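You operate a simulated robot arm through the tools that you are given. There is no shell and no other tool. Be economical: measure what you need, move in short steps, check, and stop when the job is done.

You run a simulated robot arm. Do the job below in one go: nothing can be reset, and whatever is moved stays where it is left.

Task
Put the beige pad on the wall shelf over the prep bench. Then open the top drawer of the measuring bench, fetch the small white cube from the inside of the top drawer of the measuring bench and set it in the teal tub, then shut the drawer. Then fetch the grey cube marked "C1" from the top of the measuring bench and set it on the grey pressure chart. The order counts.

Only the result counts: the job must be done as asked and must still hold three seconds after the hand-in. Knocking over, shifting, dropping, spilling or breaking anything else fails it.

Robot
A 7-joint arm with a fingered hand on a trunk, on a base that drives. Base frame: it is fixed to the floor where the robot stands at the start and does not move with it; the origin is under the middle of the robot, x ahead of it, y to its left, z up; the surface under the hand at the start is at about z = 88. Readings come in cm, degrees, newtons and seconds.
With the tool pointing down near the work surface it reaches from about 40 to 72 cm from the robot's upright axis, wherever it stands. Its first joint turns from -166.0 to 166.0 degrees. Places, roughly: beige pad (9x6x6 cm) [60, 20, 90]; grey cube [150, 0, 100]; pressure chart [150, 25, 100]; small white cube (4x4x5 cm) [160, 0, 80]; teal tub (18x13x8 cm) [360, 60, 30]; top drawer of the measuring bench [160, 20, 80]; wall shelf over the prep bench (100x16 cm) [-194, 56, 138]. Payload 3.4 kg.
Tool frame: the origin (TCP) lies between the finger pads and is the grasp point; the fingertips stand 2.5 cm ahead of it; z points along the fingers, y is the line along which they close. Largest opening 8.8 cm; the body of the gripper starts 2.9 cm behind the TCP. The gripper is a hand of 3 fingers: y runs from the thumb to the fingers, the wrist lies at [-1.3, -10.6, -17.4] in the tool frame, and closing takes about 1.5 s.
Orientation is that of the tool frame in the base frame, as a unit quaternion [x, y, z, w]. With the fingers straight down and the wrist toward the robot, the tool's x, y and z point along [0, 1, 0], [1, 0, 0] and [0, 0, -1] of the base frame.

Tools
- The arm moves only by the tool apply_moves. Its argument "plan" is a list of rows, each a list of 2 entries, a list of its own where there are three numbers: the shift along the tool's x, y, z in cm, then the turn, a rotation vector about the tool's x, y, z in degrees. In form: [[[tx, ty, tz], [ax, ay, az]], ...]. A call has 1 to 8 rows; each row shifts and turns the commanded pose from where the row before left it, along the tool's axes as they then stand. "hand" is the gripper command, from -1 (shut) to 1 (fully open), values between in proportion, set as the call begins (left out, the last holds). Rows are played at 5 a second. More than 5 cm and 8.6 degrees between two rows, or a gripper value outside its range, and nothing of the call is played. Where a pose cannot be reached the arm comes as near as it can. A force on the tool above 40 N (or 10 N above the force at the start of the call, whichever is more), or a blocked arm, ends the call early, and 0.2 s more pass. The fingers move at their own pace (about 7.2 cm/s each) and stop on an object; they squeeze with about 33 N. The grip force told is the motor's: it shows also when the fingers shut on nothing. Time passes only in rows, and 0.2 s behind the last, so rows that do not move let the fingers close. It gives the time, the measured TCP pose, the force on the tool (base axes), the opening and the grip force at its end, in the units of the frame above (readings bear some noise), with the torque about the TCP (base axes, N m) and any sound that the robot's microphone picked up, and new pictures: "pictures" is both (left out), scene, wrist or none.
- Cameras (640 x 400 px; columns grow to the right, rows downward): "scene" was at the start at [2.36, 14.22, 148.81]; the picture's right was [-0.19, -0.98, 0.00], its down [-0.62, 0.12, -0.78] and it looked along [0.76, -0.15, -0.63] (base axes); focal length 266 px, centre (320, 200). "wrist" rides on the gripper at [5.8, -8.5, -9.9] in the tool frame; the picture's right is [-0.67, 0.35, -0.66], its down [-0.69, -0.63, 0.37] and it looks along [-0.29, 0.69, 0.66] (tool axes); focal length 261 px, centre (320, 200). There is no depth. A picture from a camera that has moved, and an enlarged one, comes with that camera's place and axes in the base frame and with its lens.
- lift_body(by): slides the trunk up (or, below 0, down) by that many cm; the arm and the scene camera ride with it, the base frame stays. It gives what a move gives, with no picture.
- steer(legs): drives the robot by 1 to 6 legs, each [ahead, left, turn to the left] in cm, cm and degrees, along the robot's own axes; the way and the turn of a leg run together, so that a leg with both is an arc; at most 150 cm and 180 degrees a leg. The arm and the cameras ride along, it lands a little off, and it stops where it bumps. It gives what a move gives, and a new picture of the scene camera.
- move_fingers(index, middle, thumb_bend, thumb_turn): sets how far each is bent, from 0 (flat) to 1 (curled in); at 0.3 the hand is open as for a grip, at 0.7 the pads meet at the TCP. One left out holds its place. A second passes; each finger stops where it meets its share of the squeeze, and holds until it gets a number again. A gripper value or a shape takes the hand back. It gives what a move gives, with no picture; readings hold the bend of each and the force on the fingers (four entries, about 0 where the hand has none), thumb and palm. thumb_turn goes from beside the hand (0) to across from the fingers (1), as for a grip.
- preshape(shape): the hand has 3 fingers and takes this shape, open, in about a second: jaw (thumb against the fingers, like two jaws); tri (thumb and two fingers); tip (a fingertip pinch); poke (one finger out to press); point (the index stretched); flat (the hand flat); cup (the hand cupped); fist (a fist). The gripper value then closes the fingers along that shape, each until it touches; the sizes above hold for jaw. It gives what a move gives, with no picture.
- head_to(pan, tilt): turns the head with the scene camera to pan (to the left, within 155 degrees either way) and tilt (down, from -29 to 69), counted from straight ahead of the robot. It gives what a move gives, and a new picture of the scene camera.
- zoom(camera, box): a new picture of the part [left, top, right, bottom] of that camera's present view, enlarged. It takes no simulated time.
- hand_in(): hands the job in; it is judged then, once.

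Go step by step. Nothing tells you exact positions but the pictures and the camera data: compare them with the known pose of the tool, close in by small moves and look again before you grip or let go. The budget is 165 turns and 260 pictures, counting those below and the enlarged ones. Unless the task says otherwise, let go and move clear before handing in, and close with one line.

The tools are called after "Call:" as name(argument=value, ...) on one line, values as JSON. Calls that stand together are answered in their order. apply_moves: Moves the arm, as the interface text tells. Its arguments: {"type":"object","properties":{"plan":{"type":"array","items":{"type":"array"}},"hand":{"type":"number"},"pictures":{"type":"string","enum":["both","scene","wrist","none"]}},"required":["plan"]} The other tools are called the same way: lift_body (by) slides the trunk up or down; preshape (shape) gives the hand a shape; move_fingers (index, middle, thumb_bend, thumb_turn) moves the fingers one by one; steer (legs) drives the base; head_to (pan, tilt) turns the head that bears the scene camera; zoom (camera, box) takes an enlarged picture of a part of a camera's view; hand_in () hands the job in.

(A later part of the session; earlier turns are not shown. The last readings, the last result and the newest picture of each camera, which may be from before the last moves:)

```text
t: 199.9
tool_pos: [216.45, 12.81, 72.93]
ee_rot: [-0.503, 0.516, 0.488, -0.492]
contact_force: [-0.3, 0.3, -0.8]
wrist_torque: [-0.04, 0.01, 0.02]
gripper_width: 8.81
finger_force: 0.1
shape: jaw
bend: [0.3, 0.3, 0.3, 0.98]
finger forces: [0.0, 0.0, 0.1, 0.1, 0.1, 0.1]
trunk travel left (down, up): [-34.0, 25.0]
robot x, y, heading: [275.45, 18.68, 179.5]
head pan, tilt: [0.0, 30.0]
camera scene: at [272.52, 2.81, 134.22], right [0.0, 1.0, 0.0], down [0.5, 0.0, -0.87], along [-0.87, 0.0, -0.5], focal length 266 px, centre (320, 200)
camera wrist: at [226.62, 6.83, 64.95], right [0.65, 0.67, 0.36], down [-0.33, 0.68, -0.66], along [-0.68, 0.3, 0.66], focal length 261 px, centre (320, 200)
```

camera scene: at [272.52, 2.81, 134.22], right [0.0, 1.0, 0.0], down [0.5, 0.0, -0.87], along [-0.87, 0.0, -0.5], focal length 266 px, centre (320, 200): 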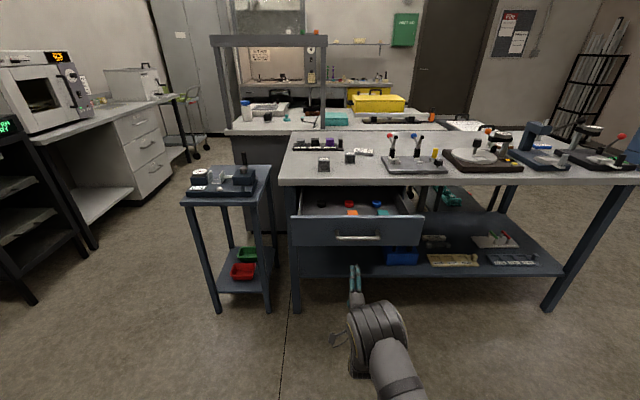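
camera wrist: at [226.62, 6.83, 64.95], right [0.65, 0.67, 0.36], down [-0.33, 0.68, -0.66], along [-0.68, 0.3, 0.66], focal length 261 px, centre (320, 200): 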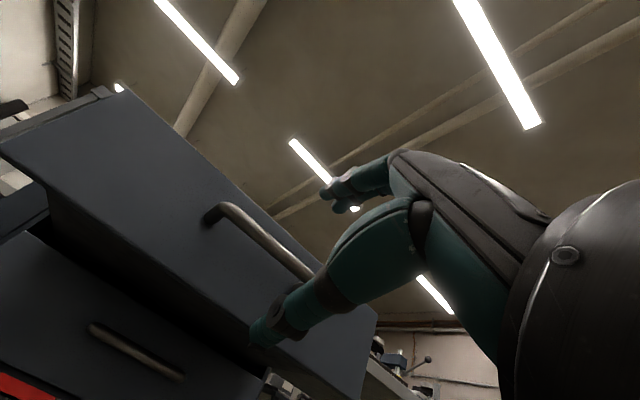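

Call:
apply_moves(plan=[[[-1.4, 3, 0], [0, 0, 0]], [[-1.3, 2.9, 0], [0, 0, 0]], [[0, 0, 4.5], [0, 0, 0]], [[0, 0, 4.5], [0, 0, 0]], [[0, 0, 0], [0, 0, 0]]])

Call:
zoom(camera="scene", box=[300, 200, 420, 275])

```text
t: 201.1
tool_pos: [207.06, 15.85, 78.28]
ee_rot: [-0.503, 0.518, 0.488, -0.49]
contact_force: [0.6, -0.1, 0.0]
wrist_torque: [0.0, -0.03, -0.01]
gripper_width: 8.81
finger_force: 0.0
shape: jaw
bend: [0.3, 0.3, 0.3, 0.98]
finger forces: [0.0, 0.0, 0.0, 0.0, 0.0, 0.0]
trunk travel left (down, up): [-34.0, 25.0]
robot x, y, heading: [275.49, 18.88, 179.9]
head pan, tilt: [0.0, 30.0]
camera scene: at [272.49, 2.81, 134.22], right [0.0, 1.0, 0.0], down [0.5, 0.0, -0.87], along [-0.87, 0.0, -0.5], focal length 266 px, centre (320, 200)
camera wrist: at [217.23, 9.86, 70.38], right [0.65, 0.67, 0.37], down [-0.33, 0.68, -0.66], along [-0.69, 0.3, 0.66], focal length 261 px, centre (320, 200)
```

scene: 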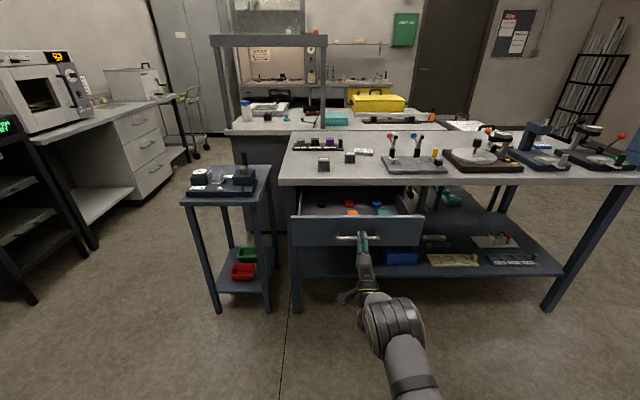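
wrist: 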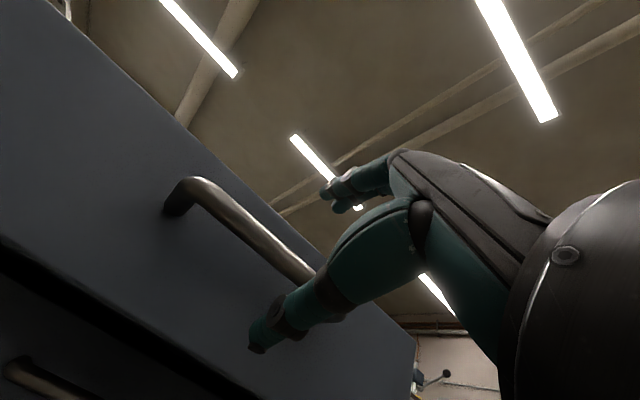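

```text
5.33 times, centred on (360, 238) of scene
camera zoom: at [272.49, 2.81, 134.22], right [0.0, 1.0, 0.0], down [0.5, 0.0, -0.87], along [-0.87, 0.0, -0.5], focal length 1417 px, centre (107, 0)
```

zoom: 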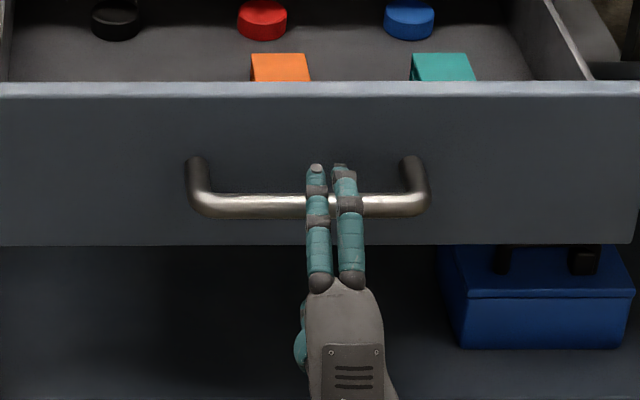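

Call:
apply_moves(plan=[[[0, 0.4, 2.5], [0, 0, 0]], [[0, 0, 2.2], [0, 0, 0]], [[0, 0, 0], [0, 0, 0]]], pictures="none")

Call:
apply_moves(plan=[[[0, 0, 0], [0, 0, 0]], [[0, 0, 0], [0, 0, 0]], [[0, 0, 0], [0, 0, 0]], [[0, 0, 0], [0, 0, 0]], [[0, 0, 0], [0, 0, 0]], [[0, 0, 0], [0, 0, 0]], [[0, 0, 0], [0, 0, 0]], [[0, 0, 0], [0, 0, 0]]], hand=-1, pictures="wrist")

```text
t: 201.9
tool_pos: [202.35, 15.89, 78.49]
ee_rot: [-0.504, 0.517, 0.488, -0.491]
contact_force: [0.3, 0.3, 0.6]
wrist_torque: [0.03, 0.03, -0.02]
gripper_width: 8.74
finger_force: 0.1
shape: jaw
bend: [0.3, 0.3, 0.3, 0.98]
finger forces: [0.0, 0.0, 0.1, 0.1, 0.1, 0.0]
trunk travel left (down, up): [-34.0, 25.0]
robot x, y, heading: [275.56, 18.49, 179.8]
head pan, tilt: [0.0, 30.0]
```

```text
t: 203.7
tool_pos: [202.39, 15.87, 78.51]
ee_rot: [-0.504, 0.518, 0.488, -0.49]
contact_force: [-0.7, -0.5, -5.7]
wrist_torque: [-0.03, 0.04, -0.01]
gripper_width: 0.36
finger_force: 33.3
shape: jaw
bend: [0.72, 0.7, 0.75, 1.0]
finger forces: [8.1, 0.8, 0.1, 0.0, 30.6, 0.0]
trunk travel left (down, up): [-34.0, 25.0]
robot x, y, heading: [275.61, 18.56, 179.8]
head pan, tilt: [0.0, 30.0]
camera wrist: at [212.57, 9.89, 70.59], right [0.65, 0.67, 0.37], down [-0.33, 0.68, -0.66], along [-0.69, 0.3, 0.66], focal length 261 px, centre (320, 200)
```

wrist: 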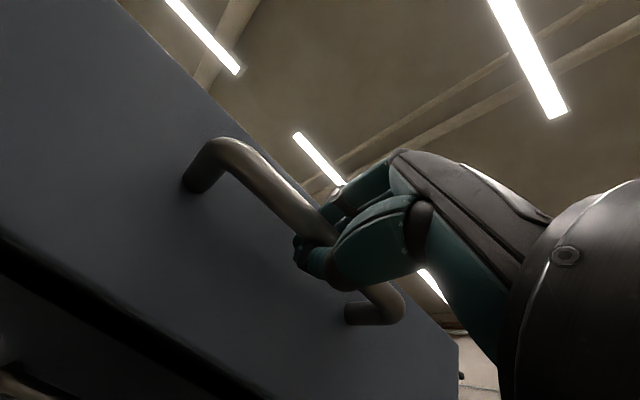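

The handle is held again, so I push the drawer in by driving forward, and finish with the arm.

Call:
steer(legs=[[19, 0, 0]])

Call:
apply_moves(plan=[[[0, 0, 1], [0, 0, 0]], [[0, 0, 1], [0, 0, 0]], [[0, 0, 1], [0, 0, 0]], [[0, 0, 0.7], [0, 0, 0]], [[0, 0, 0.5], [0, 0, 0]], [[0, 0, 0.5], [0, 0, 0]], [[0, 0, 0.5], [0, 0, 0]]], pictures="scene")

```text
t: 205.3
tool_pos: [183.63, 15.87, 78.57]
ee_rot: [-0.505, 0.517, 0.487, -0.49]
contact_force: [-1.3, -7.5, -7.4]
wrist_torque: [-0.01, -0.05, 0.05]
gripper_width: 0.36
finger_force: 33.4
shape: jaw
bend: [0.72, 0.7, 0.76, 1.0]
finger forces: [6.2, 1.4, 0.1, 0.0, 30.7, 0.1]
trunk travel left (down, up): [-34.0, 25.0]
robot x, y, heading: [257.15, 18.52, 179.6]
head pan, tilt: [0.0, 30.0]
camera scene: at [253.67, 2.8, 134.2], right [0.01, 1.0, 0.0], down [0.5, 0.0, -0.87], along [-0.87, 0.01, -0.5], focal length 266 px, centre (320, 200)
```

scene: 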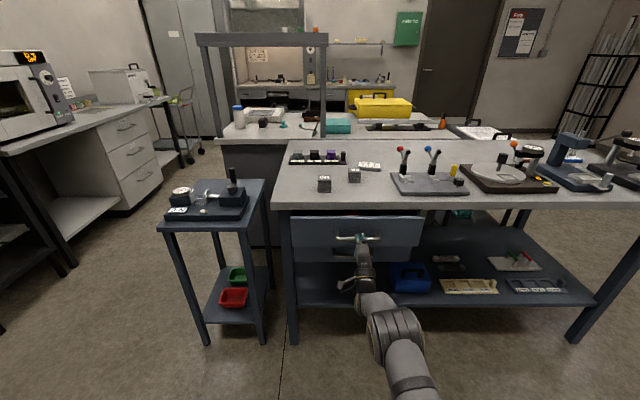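

```text
t: 206.9
tool_pos: [178.6, 15.98, 78.42]
ee_rot: [-0.503, 0.518, 0.489, -0.49]
contact_force: [1.4, -6.4, 1.3]
wrist_torque: [0.0, -0.01, 0.03]
gripper_width: 0.39
finger_force: 33.1
shape: jaw
bend: [0.72, 0.7, 0.78, 1.0]
finger forces: [6.9, 2.2, 0.0, 0.0, 0.6, 0.1]
trunk travel left (down, up): [-34.0, 25.0]
robot x, y, heading: [257.19, 18.15, 179.4]
head pan, tilt: [0.0, 30.0]
camera scene: at [253.8, 2.81, 134.21], right [0.01, 1.0, 0.0], down [0.5, 0.0, -0.87], along [-0.87, 0.0, -0.5], focal length 266 px, centre (320, 200)
```

scene: 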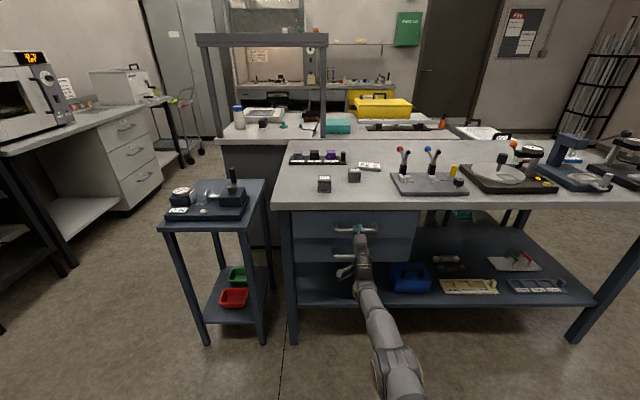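

Call:
apply_moves(plan=[[[0, 0, 0.5], [0, 0, 0]], [[0, 0, 0.5], [0, 0, 0]], [[0, 0, 0], [0, 0, 0]]], pictures="wrist")

Call:
zoom(camera="scene", box=[270, 190, 430, 290])

```text
t: 207.7
tool_pos: [178.53, 16.05, 78.61]
ee_rot: [-0.505, 0.517, 0.487, -0.49]
contact_force: [0.2, -7.7, -3.2]
wrist_torque: [-0.01, -0.03, 0.0]
gripper_width: 0.39
finger_force: 33.5
shape: jaw
bend: [0.72, 0.7, 0.78, 1.0]
finger forces: [5.0, 1.3, 0.0, 0.1, 1.2, 0.0]
out of reach, approached as far as the arm can: row 1, 2
trunk travel left (down, up): [-34.0, 25.0]
robot x, y, heading: [256.9, 18.54, 179.5]
head pan, tilt: [0.0, 30.0]
camera wrist: at [188.67, 10.08, 70.48], right [0.65, 0.67, 0.37], down [-0.33, 0.68, -0.66], along [-0.69, 0.3, 0.66], focal length 261 px, centre (320, 200)
```

wrist: 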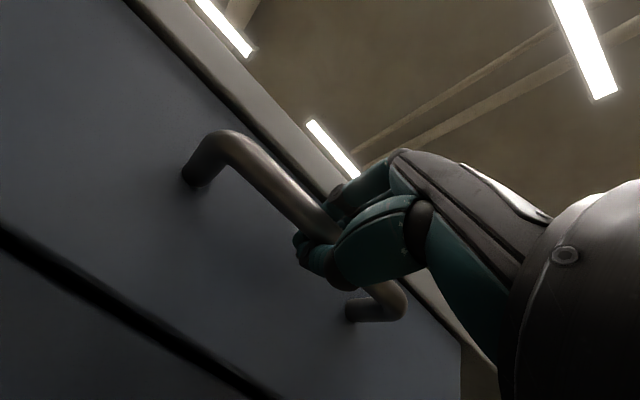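

```text
4.00 times, centred on (350, 240) of scene
camera zoom: at [253.73, 2.8, 134.2], right [0.01, 1.0, 0.0], down [0.5, 0.0, -0.87], along [-0.87, 0.0, -0.5], focal length 1063 px, centre (200, 40)
```

zoom: 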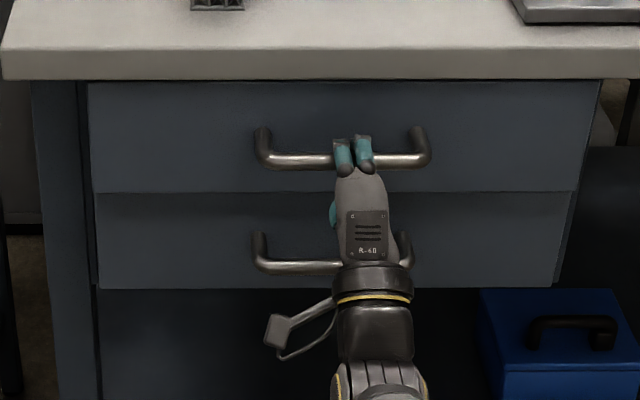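

The arm is at its reach limit and the drawer may still stand slightly proud; I drive forward 3 cm to seat it.

Call:
steer(legs=[[3, 0, 0]])

Call:
zoom(camera="scene", box=[270, 190, 430, 290])

```text
t: 208.6
tool_pos: [176.04, 16.32, 78.69]
ee_rot: [-0.5, 0.517, 0.49, -0.493]
contact_force: [11.6, 0.2, 1.0]
wrist_torque: [-0.01, -0.04, 0.05]
gripper_width: 0.43
finger_force: 33.3
shape: jaw
bend: [0.73, 0.71, 0.78, 1.0]
finger forces: [0.1, 0.0, 0.0, 0.1, 0.0, 0.0]
trunk travel left (down, up): [-34.0, 25.0]
robot x, y, heading: [254.25, 18.4, 179.7]
head pan, tilt: [0.0, 30.0]
stopped in leg 1: the force on the tool passed its limit at 68 N (the readings are from after the stop); the commanded pose is now the measured one
camera scene: at [251.15, 2.94, 134.23], right [0.01, 1.0, 0.0], down [0.5, 0.0, -0.87], along [-0.87, 0.0, -0.5], focal length 266 px, centre (320, 200)
```

scene: 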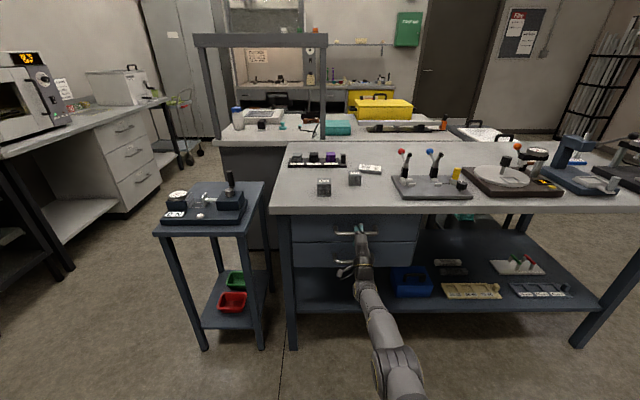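

```text
4.00 times, centred on (350, 240) of scene
camera zoom: at [251.15, 2.94, 134.23], right [0.01, 1.0, 0.0], down [0.5, 0.0, -0.87], along [-0.87, 0.0, -0.5], focal length 1063 px, centre (200, 40)
```

zoom: 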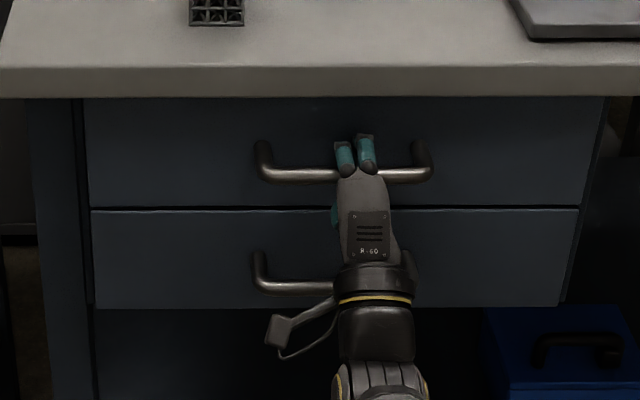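

The gap between the drawers shows again as at the start, so it is shut. I release and back out straight.

Call:
apply_moves(plan=[[[0, 0, 0], [0, 0, 0]], [[0, 0, 0], [0, 0, 0]], [[0, 0, 0], [0, 0, 0]], [[0, 0, 0], [0, 0, 0]], [[0, 0, 0], [0, 0, 0]], [[0, 0, 0], [0, 0, 0]]], hand=1, pictures="none")

Call:
apply_moves(plan=[[[0, 0, -3], [0, 0, 0]], [[0, 0, -4], [0, 0, 0]], [[0, 0, -4], [0, 0, 0]], [[0, 0, -4], [0, 0, 0]], [[0, 0, -4], [0, 0, 0]]])

Call:
zoom(camera="scene", box=[270, 190, 430, 290])

```text
t: 209.1
tool_pos: [176.46, 16.24, 78.35]
ee_rot: [-0.501, 0.515, 0.49, -0.494]
contact_force: [59.2, -0.4, -10.8]
wrist_torque: [0.08, 0.57, 0.33]
gripper_width: 6.68
finger_force: 0.1
shape: jaw
bend: [0.71, 0.3, 0.3, 0.98]
finger forces: [56.5, 3.2, 0.0, 0.0, 0.0, 0.1]
trunk travel left (down, up): [-34.0, 25.0]
robot x, y, heading: [254.23, 18.5, 179.9]
head pan, tilt: [0.0, 30.0]
stopped in row 2: the force on the tool passed its limit at 47 N (the readings are from after the stop); the commanded pose is now the measured one
```

```text
t: 210.3
tool_pos: [194.9, 15.94, 79.09]
ee_rot: [-0.501, 0.516, 0.489, -0.493]
contact_force: [-0.7, -0.2, 0.1]
wrist_torque: [-0.02, 0.0, 0.0]
gripper_width: 8.77
finger_force: 0.1
shape: jaw
bend: [0.3, 0.3, 0.3, 0.98]
finger forces: [0.0, 0.0, 0.0, 0.0, 0.1, 0.1]
trunk travel left (down, up): [-34.0, 25.0]
robot x, y, heading: [254.24, 18.68, 179.8]
head pan, tilt: [0.0, 30.0]
camera scene: at [251.03, 2.93, 134.22], right [0.01, 1.0, 0.0], down [0.5, 0.0, -0.87], along [-0.87, 0.0, -0.5], focal length 266 px, centre (320, 200)
camera wrist: at [205.09, 9.99, 71.09], right [0.65, 0.67, 0.36], down [-0.34, 0.68, -0.65], along [-0.68, 0.31, 0.67], focal length 261 px, centre (320, 200)
```

scene: 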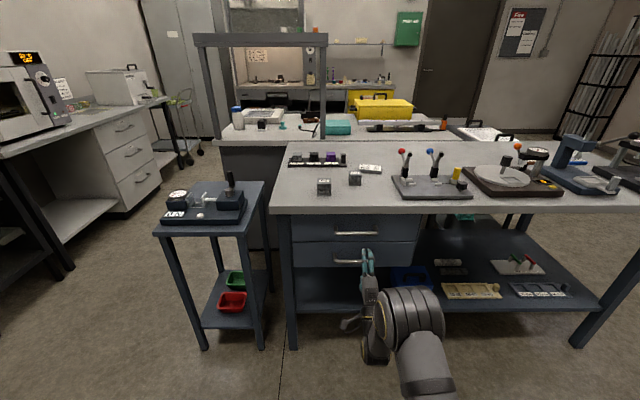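
wrist: 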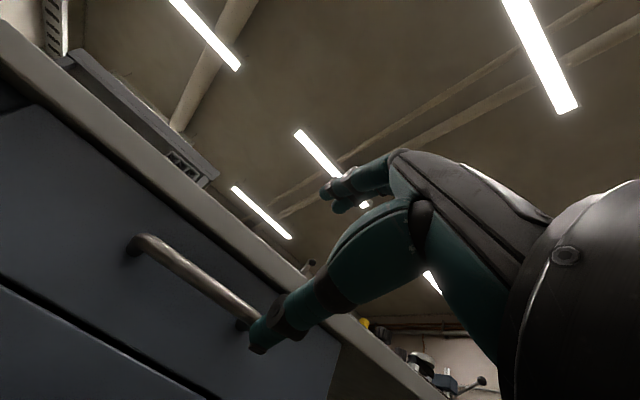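

```text
4.00 times, centred on (350, 240) of scene
camera zoom: at [251.03, 2.93, 134.22], right [0.01, 1.0, 0.0], down [0.5, 0.0, -0.87], along [-0.87, 0.0, -0.5], focal length 1063 px, centre (200, 40)
```

zoom: 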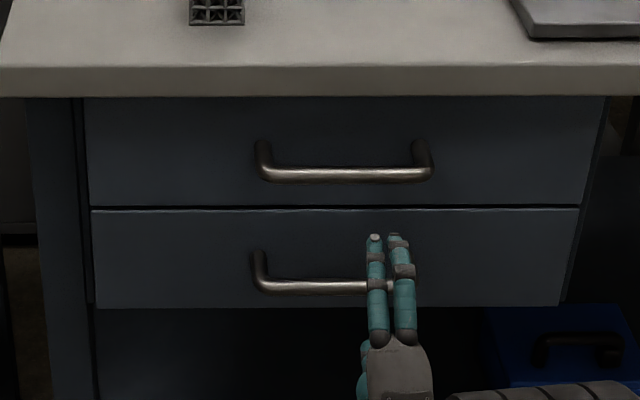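

The drawer is shut, with the bar back at x≈178. Now I look at cube C1 and the chart on the bench.

Call:
zoom(camera="scene", box=[280, 140, 400, 215])

```text
5.33 times, centred on (340, 178) of scene
camera zoom: at [251.03, 2.93, 134.22], right [0.01, 1.0, 0.0], down [0.5, 0.0, -0.87], along [-0.87, 0.0, -0.5], focal length 1417 px, centre (213, 320)
```

zoom: 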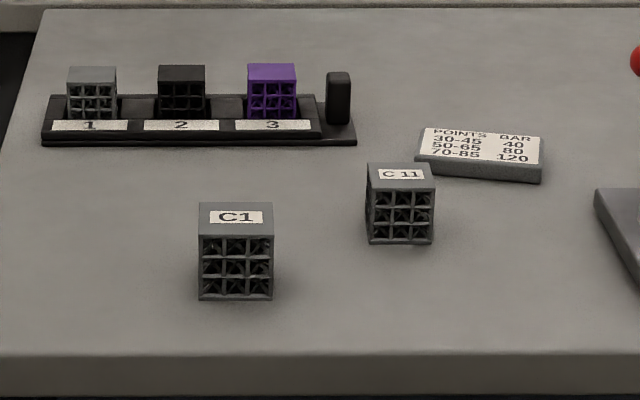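

C1 is the near cube, about 5 cm, near [166.5, 4.5]. The grey chart block ("POINTS BAR") is near [145.5, 24], with cube C11 in front of it. I raise the hand and turn it down.

Call:
apply_moves(plan=[[[0, 0, -5], [0, 0, 0]], [[0, 5, 0], [0, 0, 0]], [[0, 5, 0], [0, 0, 0]], [[0, 5, 0], [0, 0, 0]], [[0, 5, 0], [0, 0, 0]], [[0, 5, 0], [0, 0, 0]], [[0, 4, 0], [0, 0, 0]], [[0, 0, 0], [8.5, 0, 0]]], pictures="none")

Call:
apply_moves(plan=[[[0, 0, 0], [8.5, 0, 0]], [[0, 0, 0], [8.5, 0, 0]], [[0, 0, 0], [8.5, 0, 0]], [[0, 0, 0], [8.5, 0, 0]], [[0, 0, 0], [8.5, 0, 0]], [[0, 0, 0], [8.5, 0, 0]], [[0, 0, 0], [8.5, 0, 0]], [[0, 0, 0], [8.5, 0, 0]]], pictures="none")

Call:
apply_moves(plan=[[[0, 0, 0], [8.0, 0, 0]], [[0, 0, 0], [5.0, 0, 0]], [[0, 0, 0], [0, 0, 0]]])

```text
t: 212.1
tool_pos: [198.88, 16.54, 108.38]
ee_rot: [-0.537, 0.551, 0.45, -0.454]
contact_force: [0.5, -0.4, 0.1]
wrist_torque: [0.03, -0.01, 0.0]
gripper_width: 8.77
finger_force: 0.0
shape: jaw
bend: [0.3, 0.3, 0.3, 0.98]
finger forces: [0.0, 0.0, 0.0, 0.1, 0.0, 0.0]
trunk travel left (down, up): [-34.0, 25.0]
robot x, y, heading: [254.17, 18.71, 179.7]
head pan, tilt: [0.0, 30.0]
```

```text
t: 213.9
tool_pos: [199.01, 16.47, 108.2]
ee_rot: [-0.698, 0.709, 0.065, -0.075]
contact_force: [0.4, -0.3, 0.4]
wrist_torque: [-0.01, 0.02, 0.02]
gripper_width: 8.78
finger_force: 0.1
shape: jaw
bend: [0.3, 0.3, 0.3, 0.98]
finger forces: [0.0, 0.1, 0.0, 0.0, 0.0, 0.1]
trunk travel left (down, up): [-34.0, 25.0]
robot x, y, heading: [254.04, 18.36, 179.7]
head pan, tilt: [0.0, 30.0]
```

```text
t: 214.7
tool_pos: [198.98, 16.54, 108.15]
ee_rot: [-0.703, 0.711, -0.016, 0.003]
contact_force: [0.0, -0.2, 1.0]
wrist_torque: [0.01, 0.0, 0.03]
gripper_width: 8.78
finger_force: 0.0
shape: jaw
bend: [0.3, 0.3, 0.3, 0.98]
finger forces: [0.0, 0.0, 0.0, 0.1, 0.1, 0.1]
trunk travel left (down, up): [-34.0, 25.0]
robot x, y, heading: [254.49, 18.66, 179.7]
head pan, tilt: [0.0, 30.0]
camera scene: at [251.03, 2.93, 134.22], right [0.01, 1.0, 0.0], down [0.5, 0.0, -0.87], along [-0.87, 0.0, -0.5], focal length 266 px, centre (320, 200)
camera wrist: at [207.03, 10.85, 118.5], right [-0.36, 0.69, 0.63], down [0.65, 0.67, -0.36], along [-0.67, 0.28, -0.68], focal length 261 px, centre (320, 200)
```

scene: 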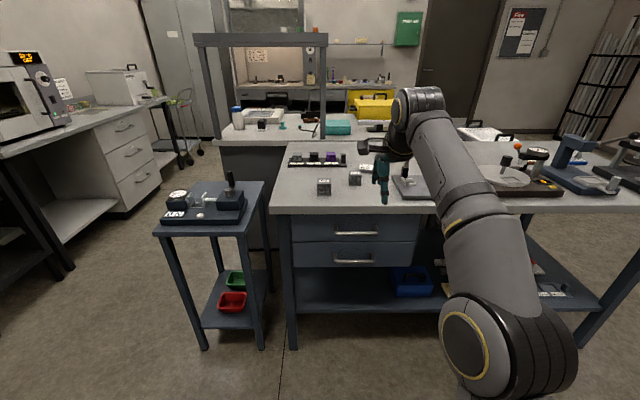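
wrist: 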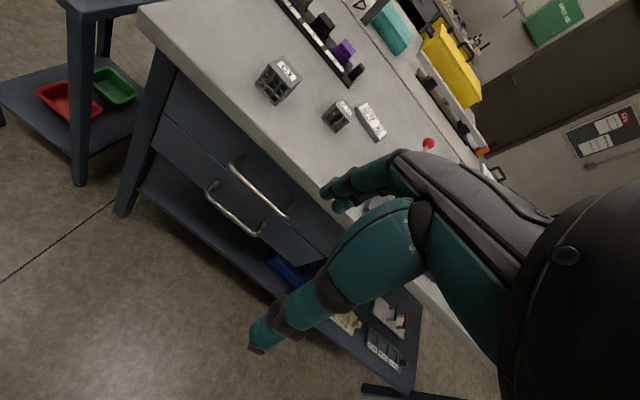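

Call:
steer(legs=[[39, 0, 0]])

Call:
apply_moves(plan=[[[3, -2.3, 0], [-1.8, 0, 0]], [[3, -2.3, 0], [0, 0, 0]], [[3, -2, 0], [0, 0, 0]], [[3, 0, 0], [0, 0, 0]], [[0, 0, 0], [0, 0, 0]]])

```text
t: 217.1
tool_pos: [160.09, 16.92, 108.24]
ee_rot: [-0.703, 0.711, -0.015, 0.002]
contact_force: [0.4, -0.7, -0.4]
wrist_torque: [0.0, 0.0, 0.0]
gripper_width: 8.79
finger_force: 0.1
shape: jaw
bend: [0.3, 0.3, 0.3, 0.98]
finger forces: [0.0, 0.0, 0.0, 0.0, 0.0, 0.1]
trunk travel left (down, up): [-34.0, 25.0]
robot x, y, heading: [215.48, 19.39, 179.9]
head pan, tilt: [0.0, 30.0]
camera scene: at [212.13, 3.17, 134.22], right [0.01, 1.0, 0.0], down [0.5, 0.0, -0.87], along [-0.87, 0.01, -0.5], focal length 266 px, centre (320, 200)
```

scene: 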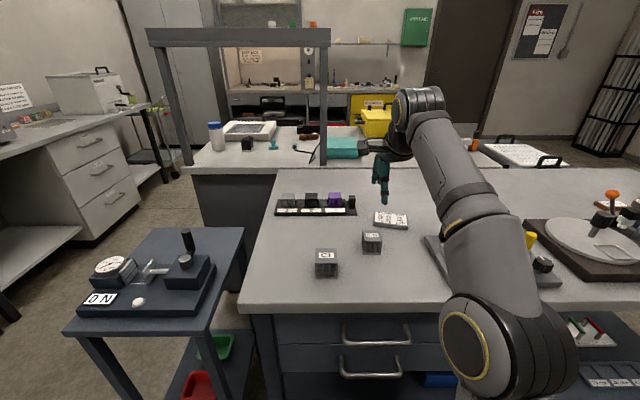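

```text
t: 218.3
tool_pos: [166.54, 4.65, 108.44]
ee_rot: [-0.702, 0.712, -0.005, -0.008]
contact_force: [-0.4, 0.1, -0.5]
wrist_torque: [-0.02, -0.01, 0.02]
gripper_width: 8.78
finger_force: 0.0
shape: jaw
bend: [0.3, 0.3, 0.3, 0.98]
finger forces: [0.0, 0.0, 0.0, 0.0, 0.0, 0.1]
trunk travel left (down, up): [-34.0, 25.0]
robot x, y, heading: [215.34, 18.97, 179.6]
head pan, tilt: [0.0, 30.0]
camera scene: at [212.12, 3.16, 134.22], right [0.01, 1.0, 0.0], down [0.5, 0.0, -0.87], along [-0.87, 0.01, -0.5], focal length 266 px, centre (320, 200)
camera wrist: at [174.92, -1.0, 118.48], right [-0.34, 0.69, 0.65], down [0.64, 0.67, -0.38], along [-0.69, 0.28, -0.66], focal length 261 px, centre (320, 200)
```

scene: 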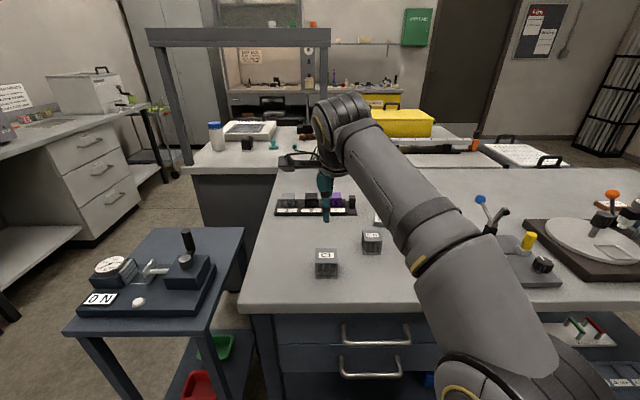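
wrist: 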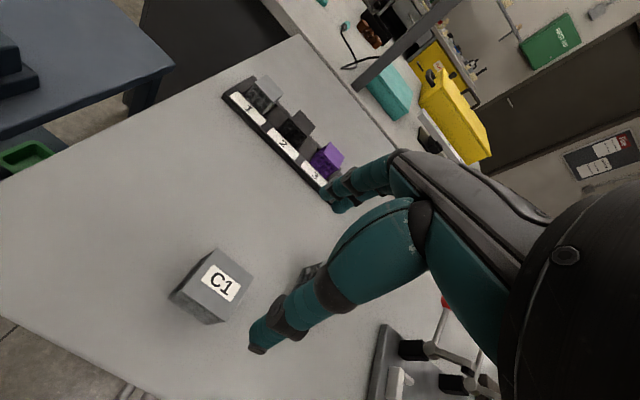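

C1 centre reads [165.7, 4.6] from both views. I descend around it.

Call:
apply_moves(plan=[[[0, 0.8, 4], [0, 0, 0]], [[0, 0, 4], [0, 0, 0]], [[0, 0, 4], [0, 0, 0]], [[0, 0, 0], [0, 0, 0]]])

```text
t: 219.3
tool_pos: [165.73, 4.49, 96.52]
ee_rot: [-0.702, 0.712, -0.004, -0.008]
contact_force: [0.7, 0.1, -0.5]
wrist_torque: [0.02, 0.01, 0.04]
gripper_width: 8.8
finger_force: 0.0
shape: jaw
bend: [0.3, 0.3, 0.3, 0.98]
finger forces: [0.0, 0.0, 0.1, 0.0, 0.1, 0.0]
trunk travel left (down, up): [-34.0, 25.0]
robot x, y, heading: [215.15, 18.86, 179.7]
head pan, tilt: [0.0, 30.0]
camera scene: at [212.12, 3.17, 134.22], right [0.01, 1.0, 0.0], down [0.5, 0.0, -0.87], along [-0.87, 0.01, -0.5], focal length 266 px, centre (320, 200)
camera wrist: at [174.07, -1.16, 106.53], right [-0.34, 0.69, 0.65], down [0.64, 0.67, -0.38], along [-0.69, 0.28, -0.66], focal length 261 px, centre (320, 200)
```

scene: 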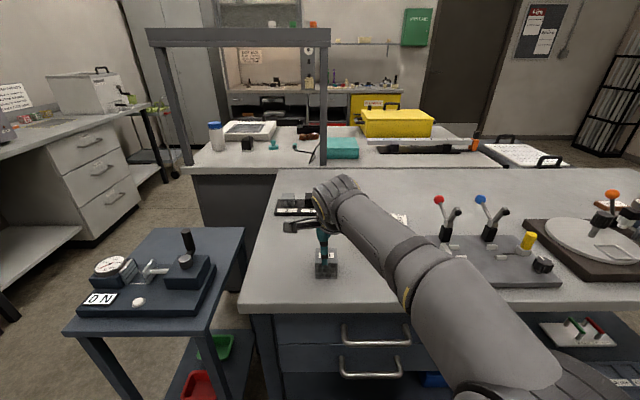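
wrist: 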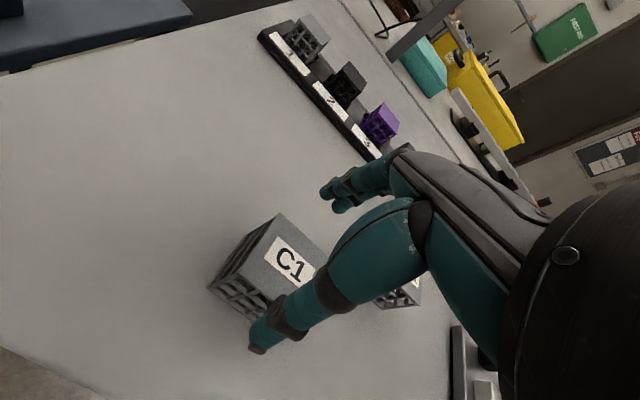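

Call:
apply_moves(plan=[[[0, 0, 2], [0, 0, 0]], [[0, 0, 2], [0, 0, 0]], [[0, 0, 1.2], [0, 0, 0]], [[0, 0, 0], [0, 0, 0]]], pictures="wrist")

Call:
apply_moves(plan=[[[0, 0, 0], [0, 0, 0]], [[0, 0, 0], [0, 0, 0]], [[0, 0, 0], [0, 0, 0]], [[0, 0, 0], [0, 0, 0]], [[0, 0, 0], [0, 0, 0]], [[0, 0, 0], [0, 0, 0]], [[0, 0, 0], [0, 0, 0]], [[0, 0, 0], [0, 0, 0]]], hand=-1, pictures="wrist")

```text
t: 220.3
tool_pos: [165.63, 4.41, 91.34]
ee_rot: [-0.702, 0.712, -0.005, -0.008]
contact_force: [1.0, 0.0, -0.2]
wrist_torque: [-0.01, 0.05, 0.01]
gripper_width: 8.79
finger_force: 0.0
shape: jaw
bend: [0.3, 0.3, 0.3, 0.98]
finger forces: [0.0, 0.0, 0.0, 0.0, 0.1, 0.0]
trunk travel left (down, up): [-34.0, 25.0]
robot x, y, heading: [215.6, 19.12, 179.6]
head pan, tilt: [0.0, 30.0]
camera wrist: at [173.97, -1.22, 101.31], right [-0.34, 0.69, 0.65], down [0.64, 0.67, -0.38], along [-0.69, 0.28, -0.66], focal length 261 px, centre (320, 200)
```

wrist: 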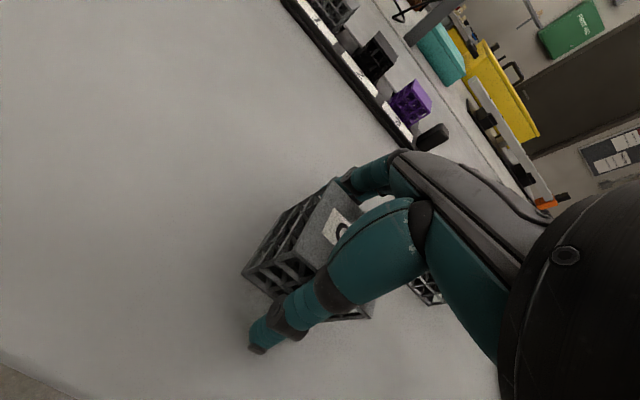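

```text
t: 222.1
tool_pos: [165.56, 4.43, 91.41]
ee_rot: [-0.702, 0.712, -0.004, -0.008]
contact_force: [-0.3, -0.4, 0.1]
wrist_torque: [-0.01, 0.01, -0.01]
gripper_width: 4.35
finger_force: 33.0
shape: jaw
bend: [0.74, 0.46, 0.68, 1.0]
finger forces: [19.4, 10.6, 0.1, 0.0, 30.0, 0.0]
trunk travel left (down, up): [-34.0, 25.0]
robot x, y, heading: [215.52, 18.91, 179.6]
head pan, tilt: [0.0, 30.0]
camera wrist: at [173.97, -1.22, 101.32], right [-0.34, 0.69, 0.65], down [0.64, 0.67, -0.38], along [-0.69, 0.28, -0.66], focal length 261 px, centre (320, 200)
```

wrist: 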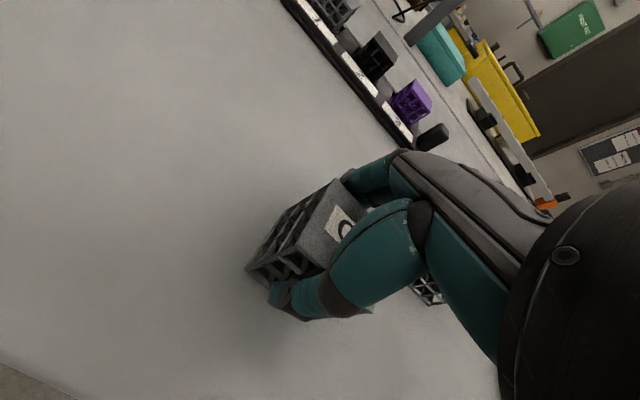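

C1 is held. I lift it with the trunk, which also gives more reach, then go over the chart.

Call:
lift_body(by=14)

Call:
steer(legs=[[4, 0, 0]])

Call:
apply_moves(plan=[[[-3.4, 2.6, 0.5], [0, 0, 0]], [[-3.4, 2.6, 0.5], [0, 0, 0]], [[-3.4, 2.6, 0.5], [0, 0, 0]], [[-3.4, 2.6, 0.5], [0, 0, 0]], [[-3.4, 2.6, 0.5], [0, 0, 0]], [[-2.5, 2.6, 0.5], [0, 0, 0]], [[0, 0, 0], [0, 0, 0]]])

```text
t: 223.8
tool_pos: [165.43, 4.58, 105.36]
ee_rot: [-0.702, 0.712, -0.004, -0.008]
contact_force: [-0.2, -0.4, -1.4]
wrist_torque: [-0.03, -0.02, -0.01]
gripper_width: 4.36
finger_force: 32.9
shape: jaw
bend: [0.74, 0.46, 0.68, 1.0]
finger forces: [19.3, 10.7, 0.1, 0.0, 29.9, 0.0]
trunk travel left (down, up): [-48.0, 11.0]
robot x, y, heading: [215.57, 18.87, 179.6]
head pan, tilt: [0.0, 30.0]
```

```text
t: 224.7
tool_pos: [161.49, 4.48, 105.36]
ee_rot: [-0.702, 0.712, -0.004, -0.008]
contact_force: [1.1, 0.1, -0.7]
wrist_torque: [0.03, 0.02, -0.03]
gripper_width: 4.37
finger_force: 33.0
shape: jaw
bend: [0.74, 0.46, 0.68, 1.0]
finger forces: [19.4, 10.7, 0.0, 0.1, 30.1, 0.0]
trunk travel left (down, up): [-48.0, 11.0]
robot x, y, heading: [211.33, 18.93, 179.8]
head pan, tilt: [0.0, 30.0]
camera scene: at [208.03, 3.2, 148.22], right [0.01, 1.0, 0.0], down [0.5, 0.0, -0.87], along [-0.87, 0.01, -0.5], focal length 266 px, centre (320, 200)
```

scene: 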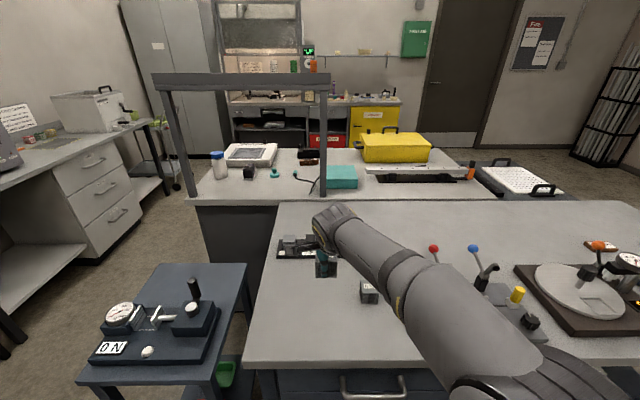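

```text
t: 226.3
tool_pos: [146.19, 24.19, 102.01]
ee_rot: [-0.702, 0.712, -0.004, -0.008]
contact_force: [0.6, -0.7, -0.8]
wrist_torque: [0.01, -0.04, -0.02]
gripper_width: 4.35
finger_force: 33.5
shape: jaw
bend: [0.74, 0.46, 0.69, 1.0]
finger forces: [19.3, 10.7, 0.0, 0.0, 30.1, 0.1]
trunk travel left (down, up): [-48.0, 11.0]
robot x, y, heading: [211.48, 18.75, 179.7]
head pan, tilt: [0.0, 30.0]
camera scene: at [208.08, 3.21, 148.22], right [0.01, 1.0, 0.0], down [0.5, 0.0, -0.87], along [-0.87, 0.01, -0.5], focal length 266 px, centre (320, 200)
camera wrist: at [154.62, 18.54, 112.06], right [-0.34, 0.69, 0.65], down [0.64, 0.67, -0.38], along [-0.69, 0.28, -0.66], focal length 261 px, centre (320, 200)
```

scene: 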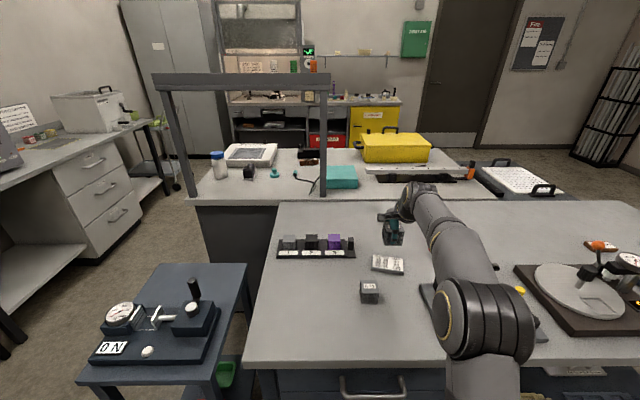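
wrist: 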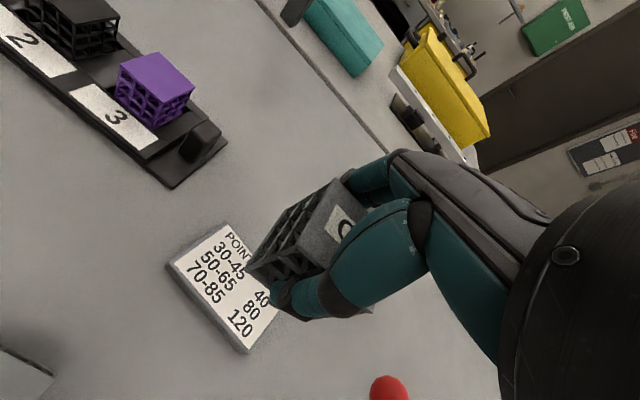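

The chart's centre reads [145.8, 24.7], turned about 11 degrees. I align with it and lower most of the way.

Call:
apply_moves(plan=[[[-0.5, 0.4, 1.5], [0, 0, 5.5]], [[0, 0, 2], [0, 0, 5.5]], [[0, 0, 2], [0, 0, 0]], [[0, 0, 1.5], [0, 0, 0]], [[0, 0, 0], [0, 0, 0]]])

Call:
zoom(camera="scene", box=[330, 210, 450, 310])

```text
t: 227.5
tool_pos: [145.71, 24.49, 94.95]
ee_rot: [-0.631, 0.776, -0.005, -0.008]
contact_force: [-0.4, 0.7, 0.1]
wrist_torque: [0.0, 0.0, 0.02]
gripper_width: 4.34
finger_force: 32.9
shape: jaw
bend: [0.74, 0.46, 0.69, 1.0]
finger forces: [19.4, 10.7, 0.1, 0.0, 30.0, 0.1]
trunk travel left (down, up): [-48.0, 11.0]
robot x, y, heading: [211.33, 18.93, 179.5]
head pan, tilt: [0.0, 30.0]
camera scene: at [208.09, 3.2, 148.22], right [0.01, 1.0, 0.0], down [0.5, 0.0, -0.87], along [-0.87, 0.01, -0.5], focal length 266 px, centre (320, 200)
camera wrist: at [152.88, 17.36, 105.01], right [-0.2, 0.74, 0.64], down [0.75, 0.54, -0.38], along [-0.62, 0.41, -0.66], focal length 261 px, centre (320, 200)
```

scene: 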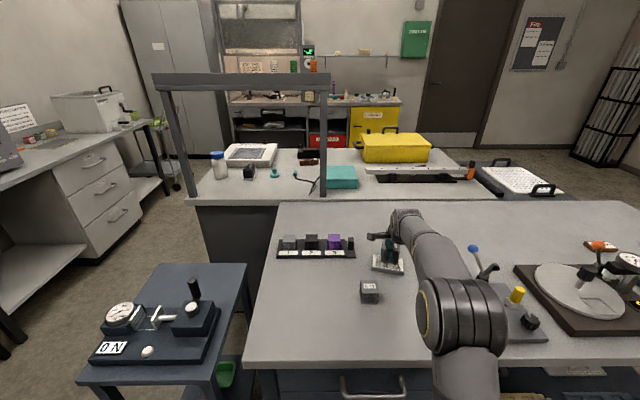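
wrist: 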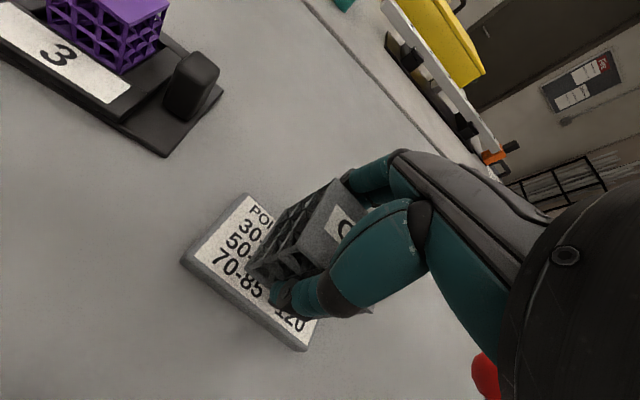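

```text
4.00 times, centred on (390, 260) of scene
camera zoom: at [208.09, 3.2, 148.22], right [0.01, 1.0, 0.0], down [0.5, 0.0, -0.87], along [-0.87, 0.01, -0.5], focal length 1063 px, centre (40, -40)
```

zoom: 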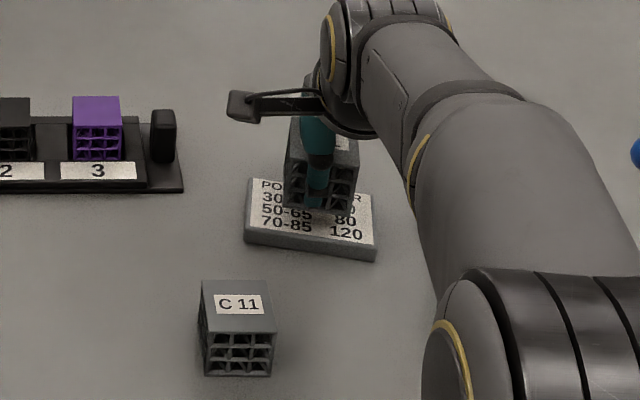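

Call:
apply_moves(plan=[[[-0.3, 0.4, 0.8], [0, 0, 0]], [[0, 0, 0.4], [0, 0, 0]], [[0, 0, 0.3], [0, 0, 0]], [[0, 0, 0], [0, 0, 0]]])

Call:
zoom(camera="scene", box=[350, 220, 430, 290])

```text
t: 228.5
tool_pos: [145.37, 24.85, 93.56]
ee_rot: [-0.63, 0.776, -0.005, -0.007]
contact_force: [0.7, 0.7, -0.9]
wrist_torque: [-0.02, 0.04, -0.04]
gripper_width: 4.34
finger_force: 33.3
shape: jaw
bend: [0.74, 0.46, 0.69, 1.0]
finger forces: [19.4, 10.7, 0.0, 0.0, 30.0, 0.0]
trunk travel left (down, up): [-48.0, 11.0]
robot x, y, heading: [211.28, 19.02, 179.4]
head pan, tilt: [0.0, 30.0]
camera scene: at [208.09, 3.2, 148.22], right [0.01, 1.0, 0.0], down [0.5, 0.0, -0.87], along [-0.87, 0.01, -0.5], focal length 266 px, centre (320, 200)
camera wrist: at [152.52, 17.72, 103.56], right [-0.2, 0.74, 0.64], down [0.75, 0.54, -0.38], along [-0.62, 0.41, -0.66], focal length 261 px, centre (320, 200)
```

scene: 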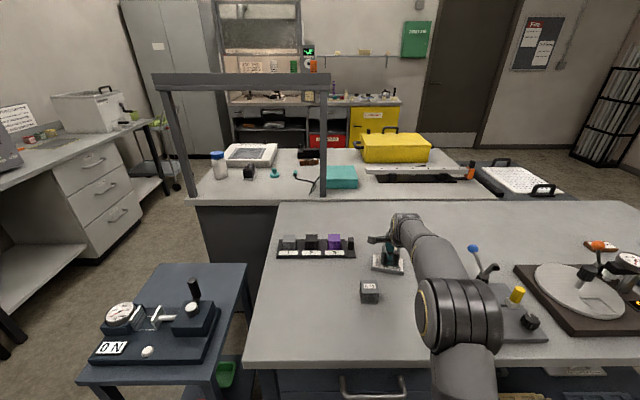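
wrist: 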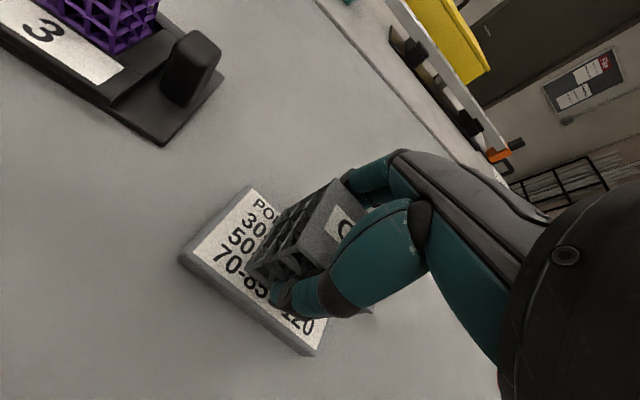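

```text
5.71 times, centred on (390, 255) of scene
camera zoom: at [208.09, 3.2, 148.22], right [0.01, 1.0, 0.0], down [0.5, 0.0, -0.87], along [-0.87, 0.01, -0.5], focal length 1518 px, centre (-80, -114)
```

zoom: 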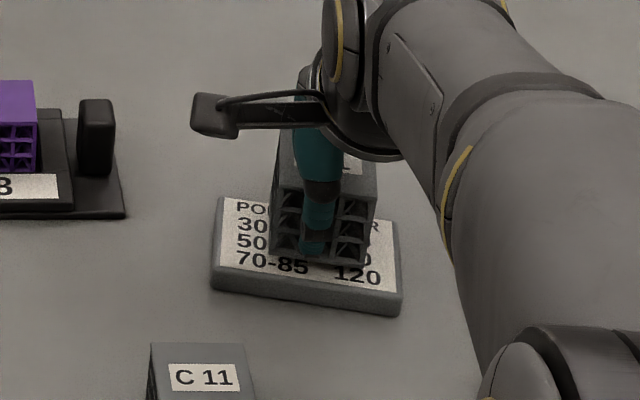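

Call:
apply_moves(plan=[[[0, 0, 0.25], [0, 0, 0]], [[0, 0, 0.25], [0, 0, 0]], [[0, 0, 0], [0, 0, 0]]], pictures="none")

```text
t: 229.3
tool_pos: [145.41, 24.97, 93.06]
ee_rot: [-0.63, 0.776, -0.005, -0.007]
contact_force: [-0.2, -0.5, -0.1]
wrist_torque: [0.02, 0.03, 0.01]
gripper_width: 4.34
finger_force: 32.9
shape: jaw
bend: [0.74, 0.46, 0.69, 1.0]
finger forces: [19.4, 10.8, 0.0, 0.0, 30.0, 0.0]
trunk travel left (down, up): [-48.0, 11.0]
robot x, y, heading: [211.15, 18.89, 179.4]
head pan, tilt: [0.0, 30.0]
```

Call:
apply_moves(plan=[[[0, 0, 0.25], [0, 0, 0]], [[0, 0, 0.2], [0, 0, 0]], [[0, 0, 0], [0, 0, 0]]], pictures="wrist")

```text
t: 230.1
tool_pos: [145.48, 24.88, 92.72]
ee_rot: [-0.631, 0.776, -0.003, -0.009]
contact_force: [-1.1, 0.7, 11.9]
wrist_torque: [-0.02, 0.04, -0.05]
gripper_width: 4.37
finger_force: 32.8
shape: jaw
bend: [0.74, 0.46, 0.69, 1.0]
finger forces: [20.7, 11.8, 0.0, 0.1, 31.0, 0.0]
trunk travel left (down, up): [-48.0, 11.0]
robot x, y, heading: [211.23, 18.72, 179.7]
head pan, tilt: [0.0, 30.0]
camera wrist: at [152.6, 17.7, 102.8], right [-0.2, 0.74, 0.64], down [0.75, 0.54, -0.38], along [-0.63, 0.41, -0.66], focal length 261 px, centre (320, 200)
```

wrist: 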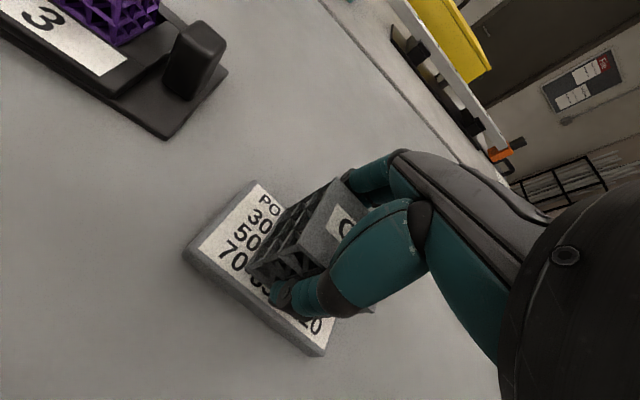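

C1 stands on the chart (12 N contact), so I ease off slightly and open.

Call:
apply_moves(plan=[[[0, 0, -0.15], [0, 0, 0]], [[0, 0, 0], [0, 0, 0]]], pictures="none")

Call:
apply_moves(plan=[[[0, 0, 0], [0, 0, 0]], [[0, 0, 0], [0, 0, 0]], [[0, 0, 0], [0, 0, 0]], [[0, 0, 0], [0, 0, 0]], [[0, 0, 0], [0, 0, 0]], [[0, 0, 0], [0, 0, 0]]], hand=1, pictures="wrist")

```text
t: 230.7
tool_pos: [145.54, 24.91, 92.81]
ee_rot: [-0.63, 0.776, -0.005, -0.007]
contact_force: [-2.7, 0.3, 9.3]
wrist_torque: [0.01, 0.13, 0.02]
gripper_width: 4.35
finger_force: 32.8
shape: jaw
bend: [0.74, 0.46, 0.69, 1.0]
finger forces: [21.4, 12.5, 0.1, 0.1, 30.6, 0.0]
trunk travel left (down, up): [-48.0, 11.0]
robot x, y, heading: [211.52, 18.88, 179.6]
head pan, tilt: [0.0, 30.0]
```

```text
t: 232.1
tool_pos: [145.52, 24.85, 92.76]
ee_rot: [-0.63, 0.776, -0.005, -0.007]
contact_force: [-0.2, -0.1, 0.0]
wrist_torque: [-0.01, -0.01, 0.03]
gripper_width: 8.76
finger_force: 0.1
shape: jaw
bend: [0.3, 0.3, 0.3, 0.98]
finger forces: [0.1, 0.0, 0.0, 0.1, 0.0, 0.1]
trunk travel left (down, up): [-48.0, 11.0]
robot x, y, heading: [211.25, 18.82, 179.4]
head pan, tilt: [0.0, 30.0]
camera wrist: at [152.56, 17.71, 102.8], right [-0.2, 0.74, 0.64], down [0.75, 0.54, -0.38], along [-0.62, 0.41, -0.66], focal length 261 px, centre (320, 200)
```

wrist: 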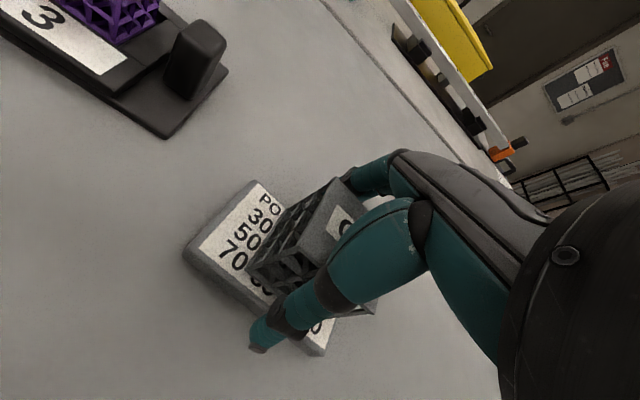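

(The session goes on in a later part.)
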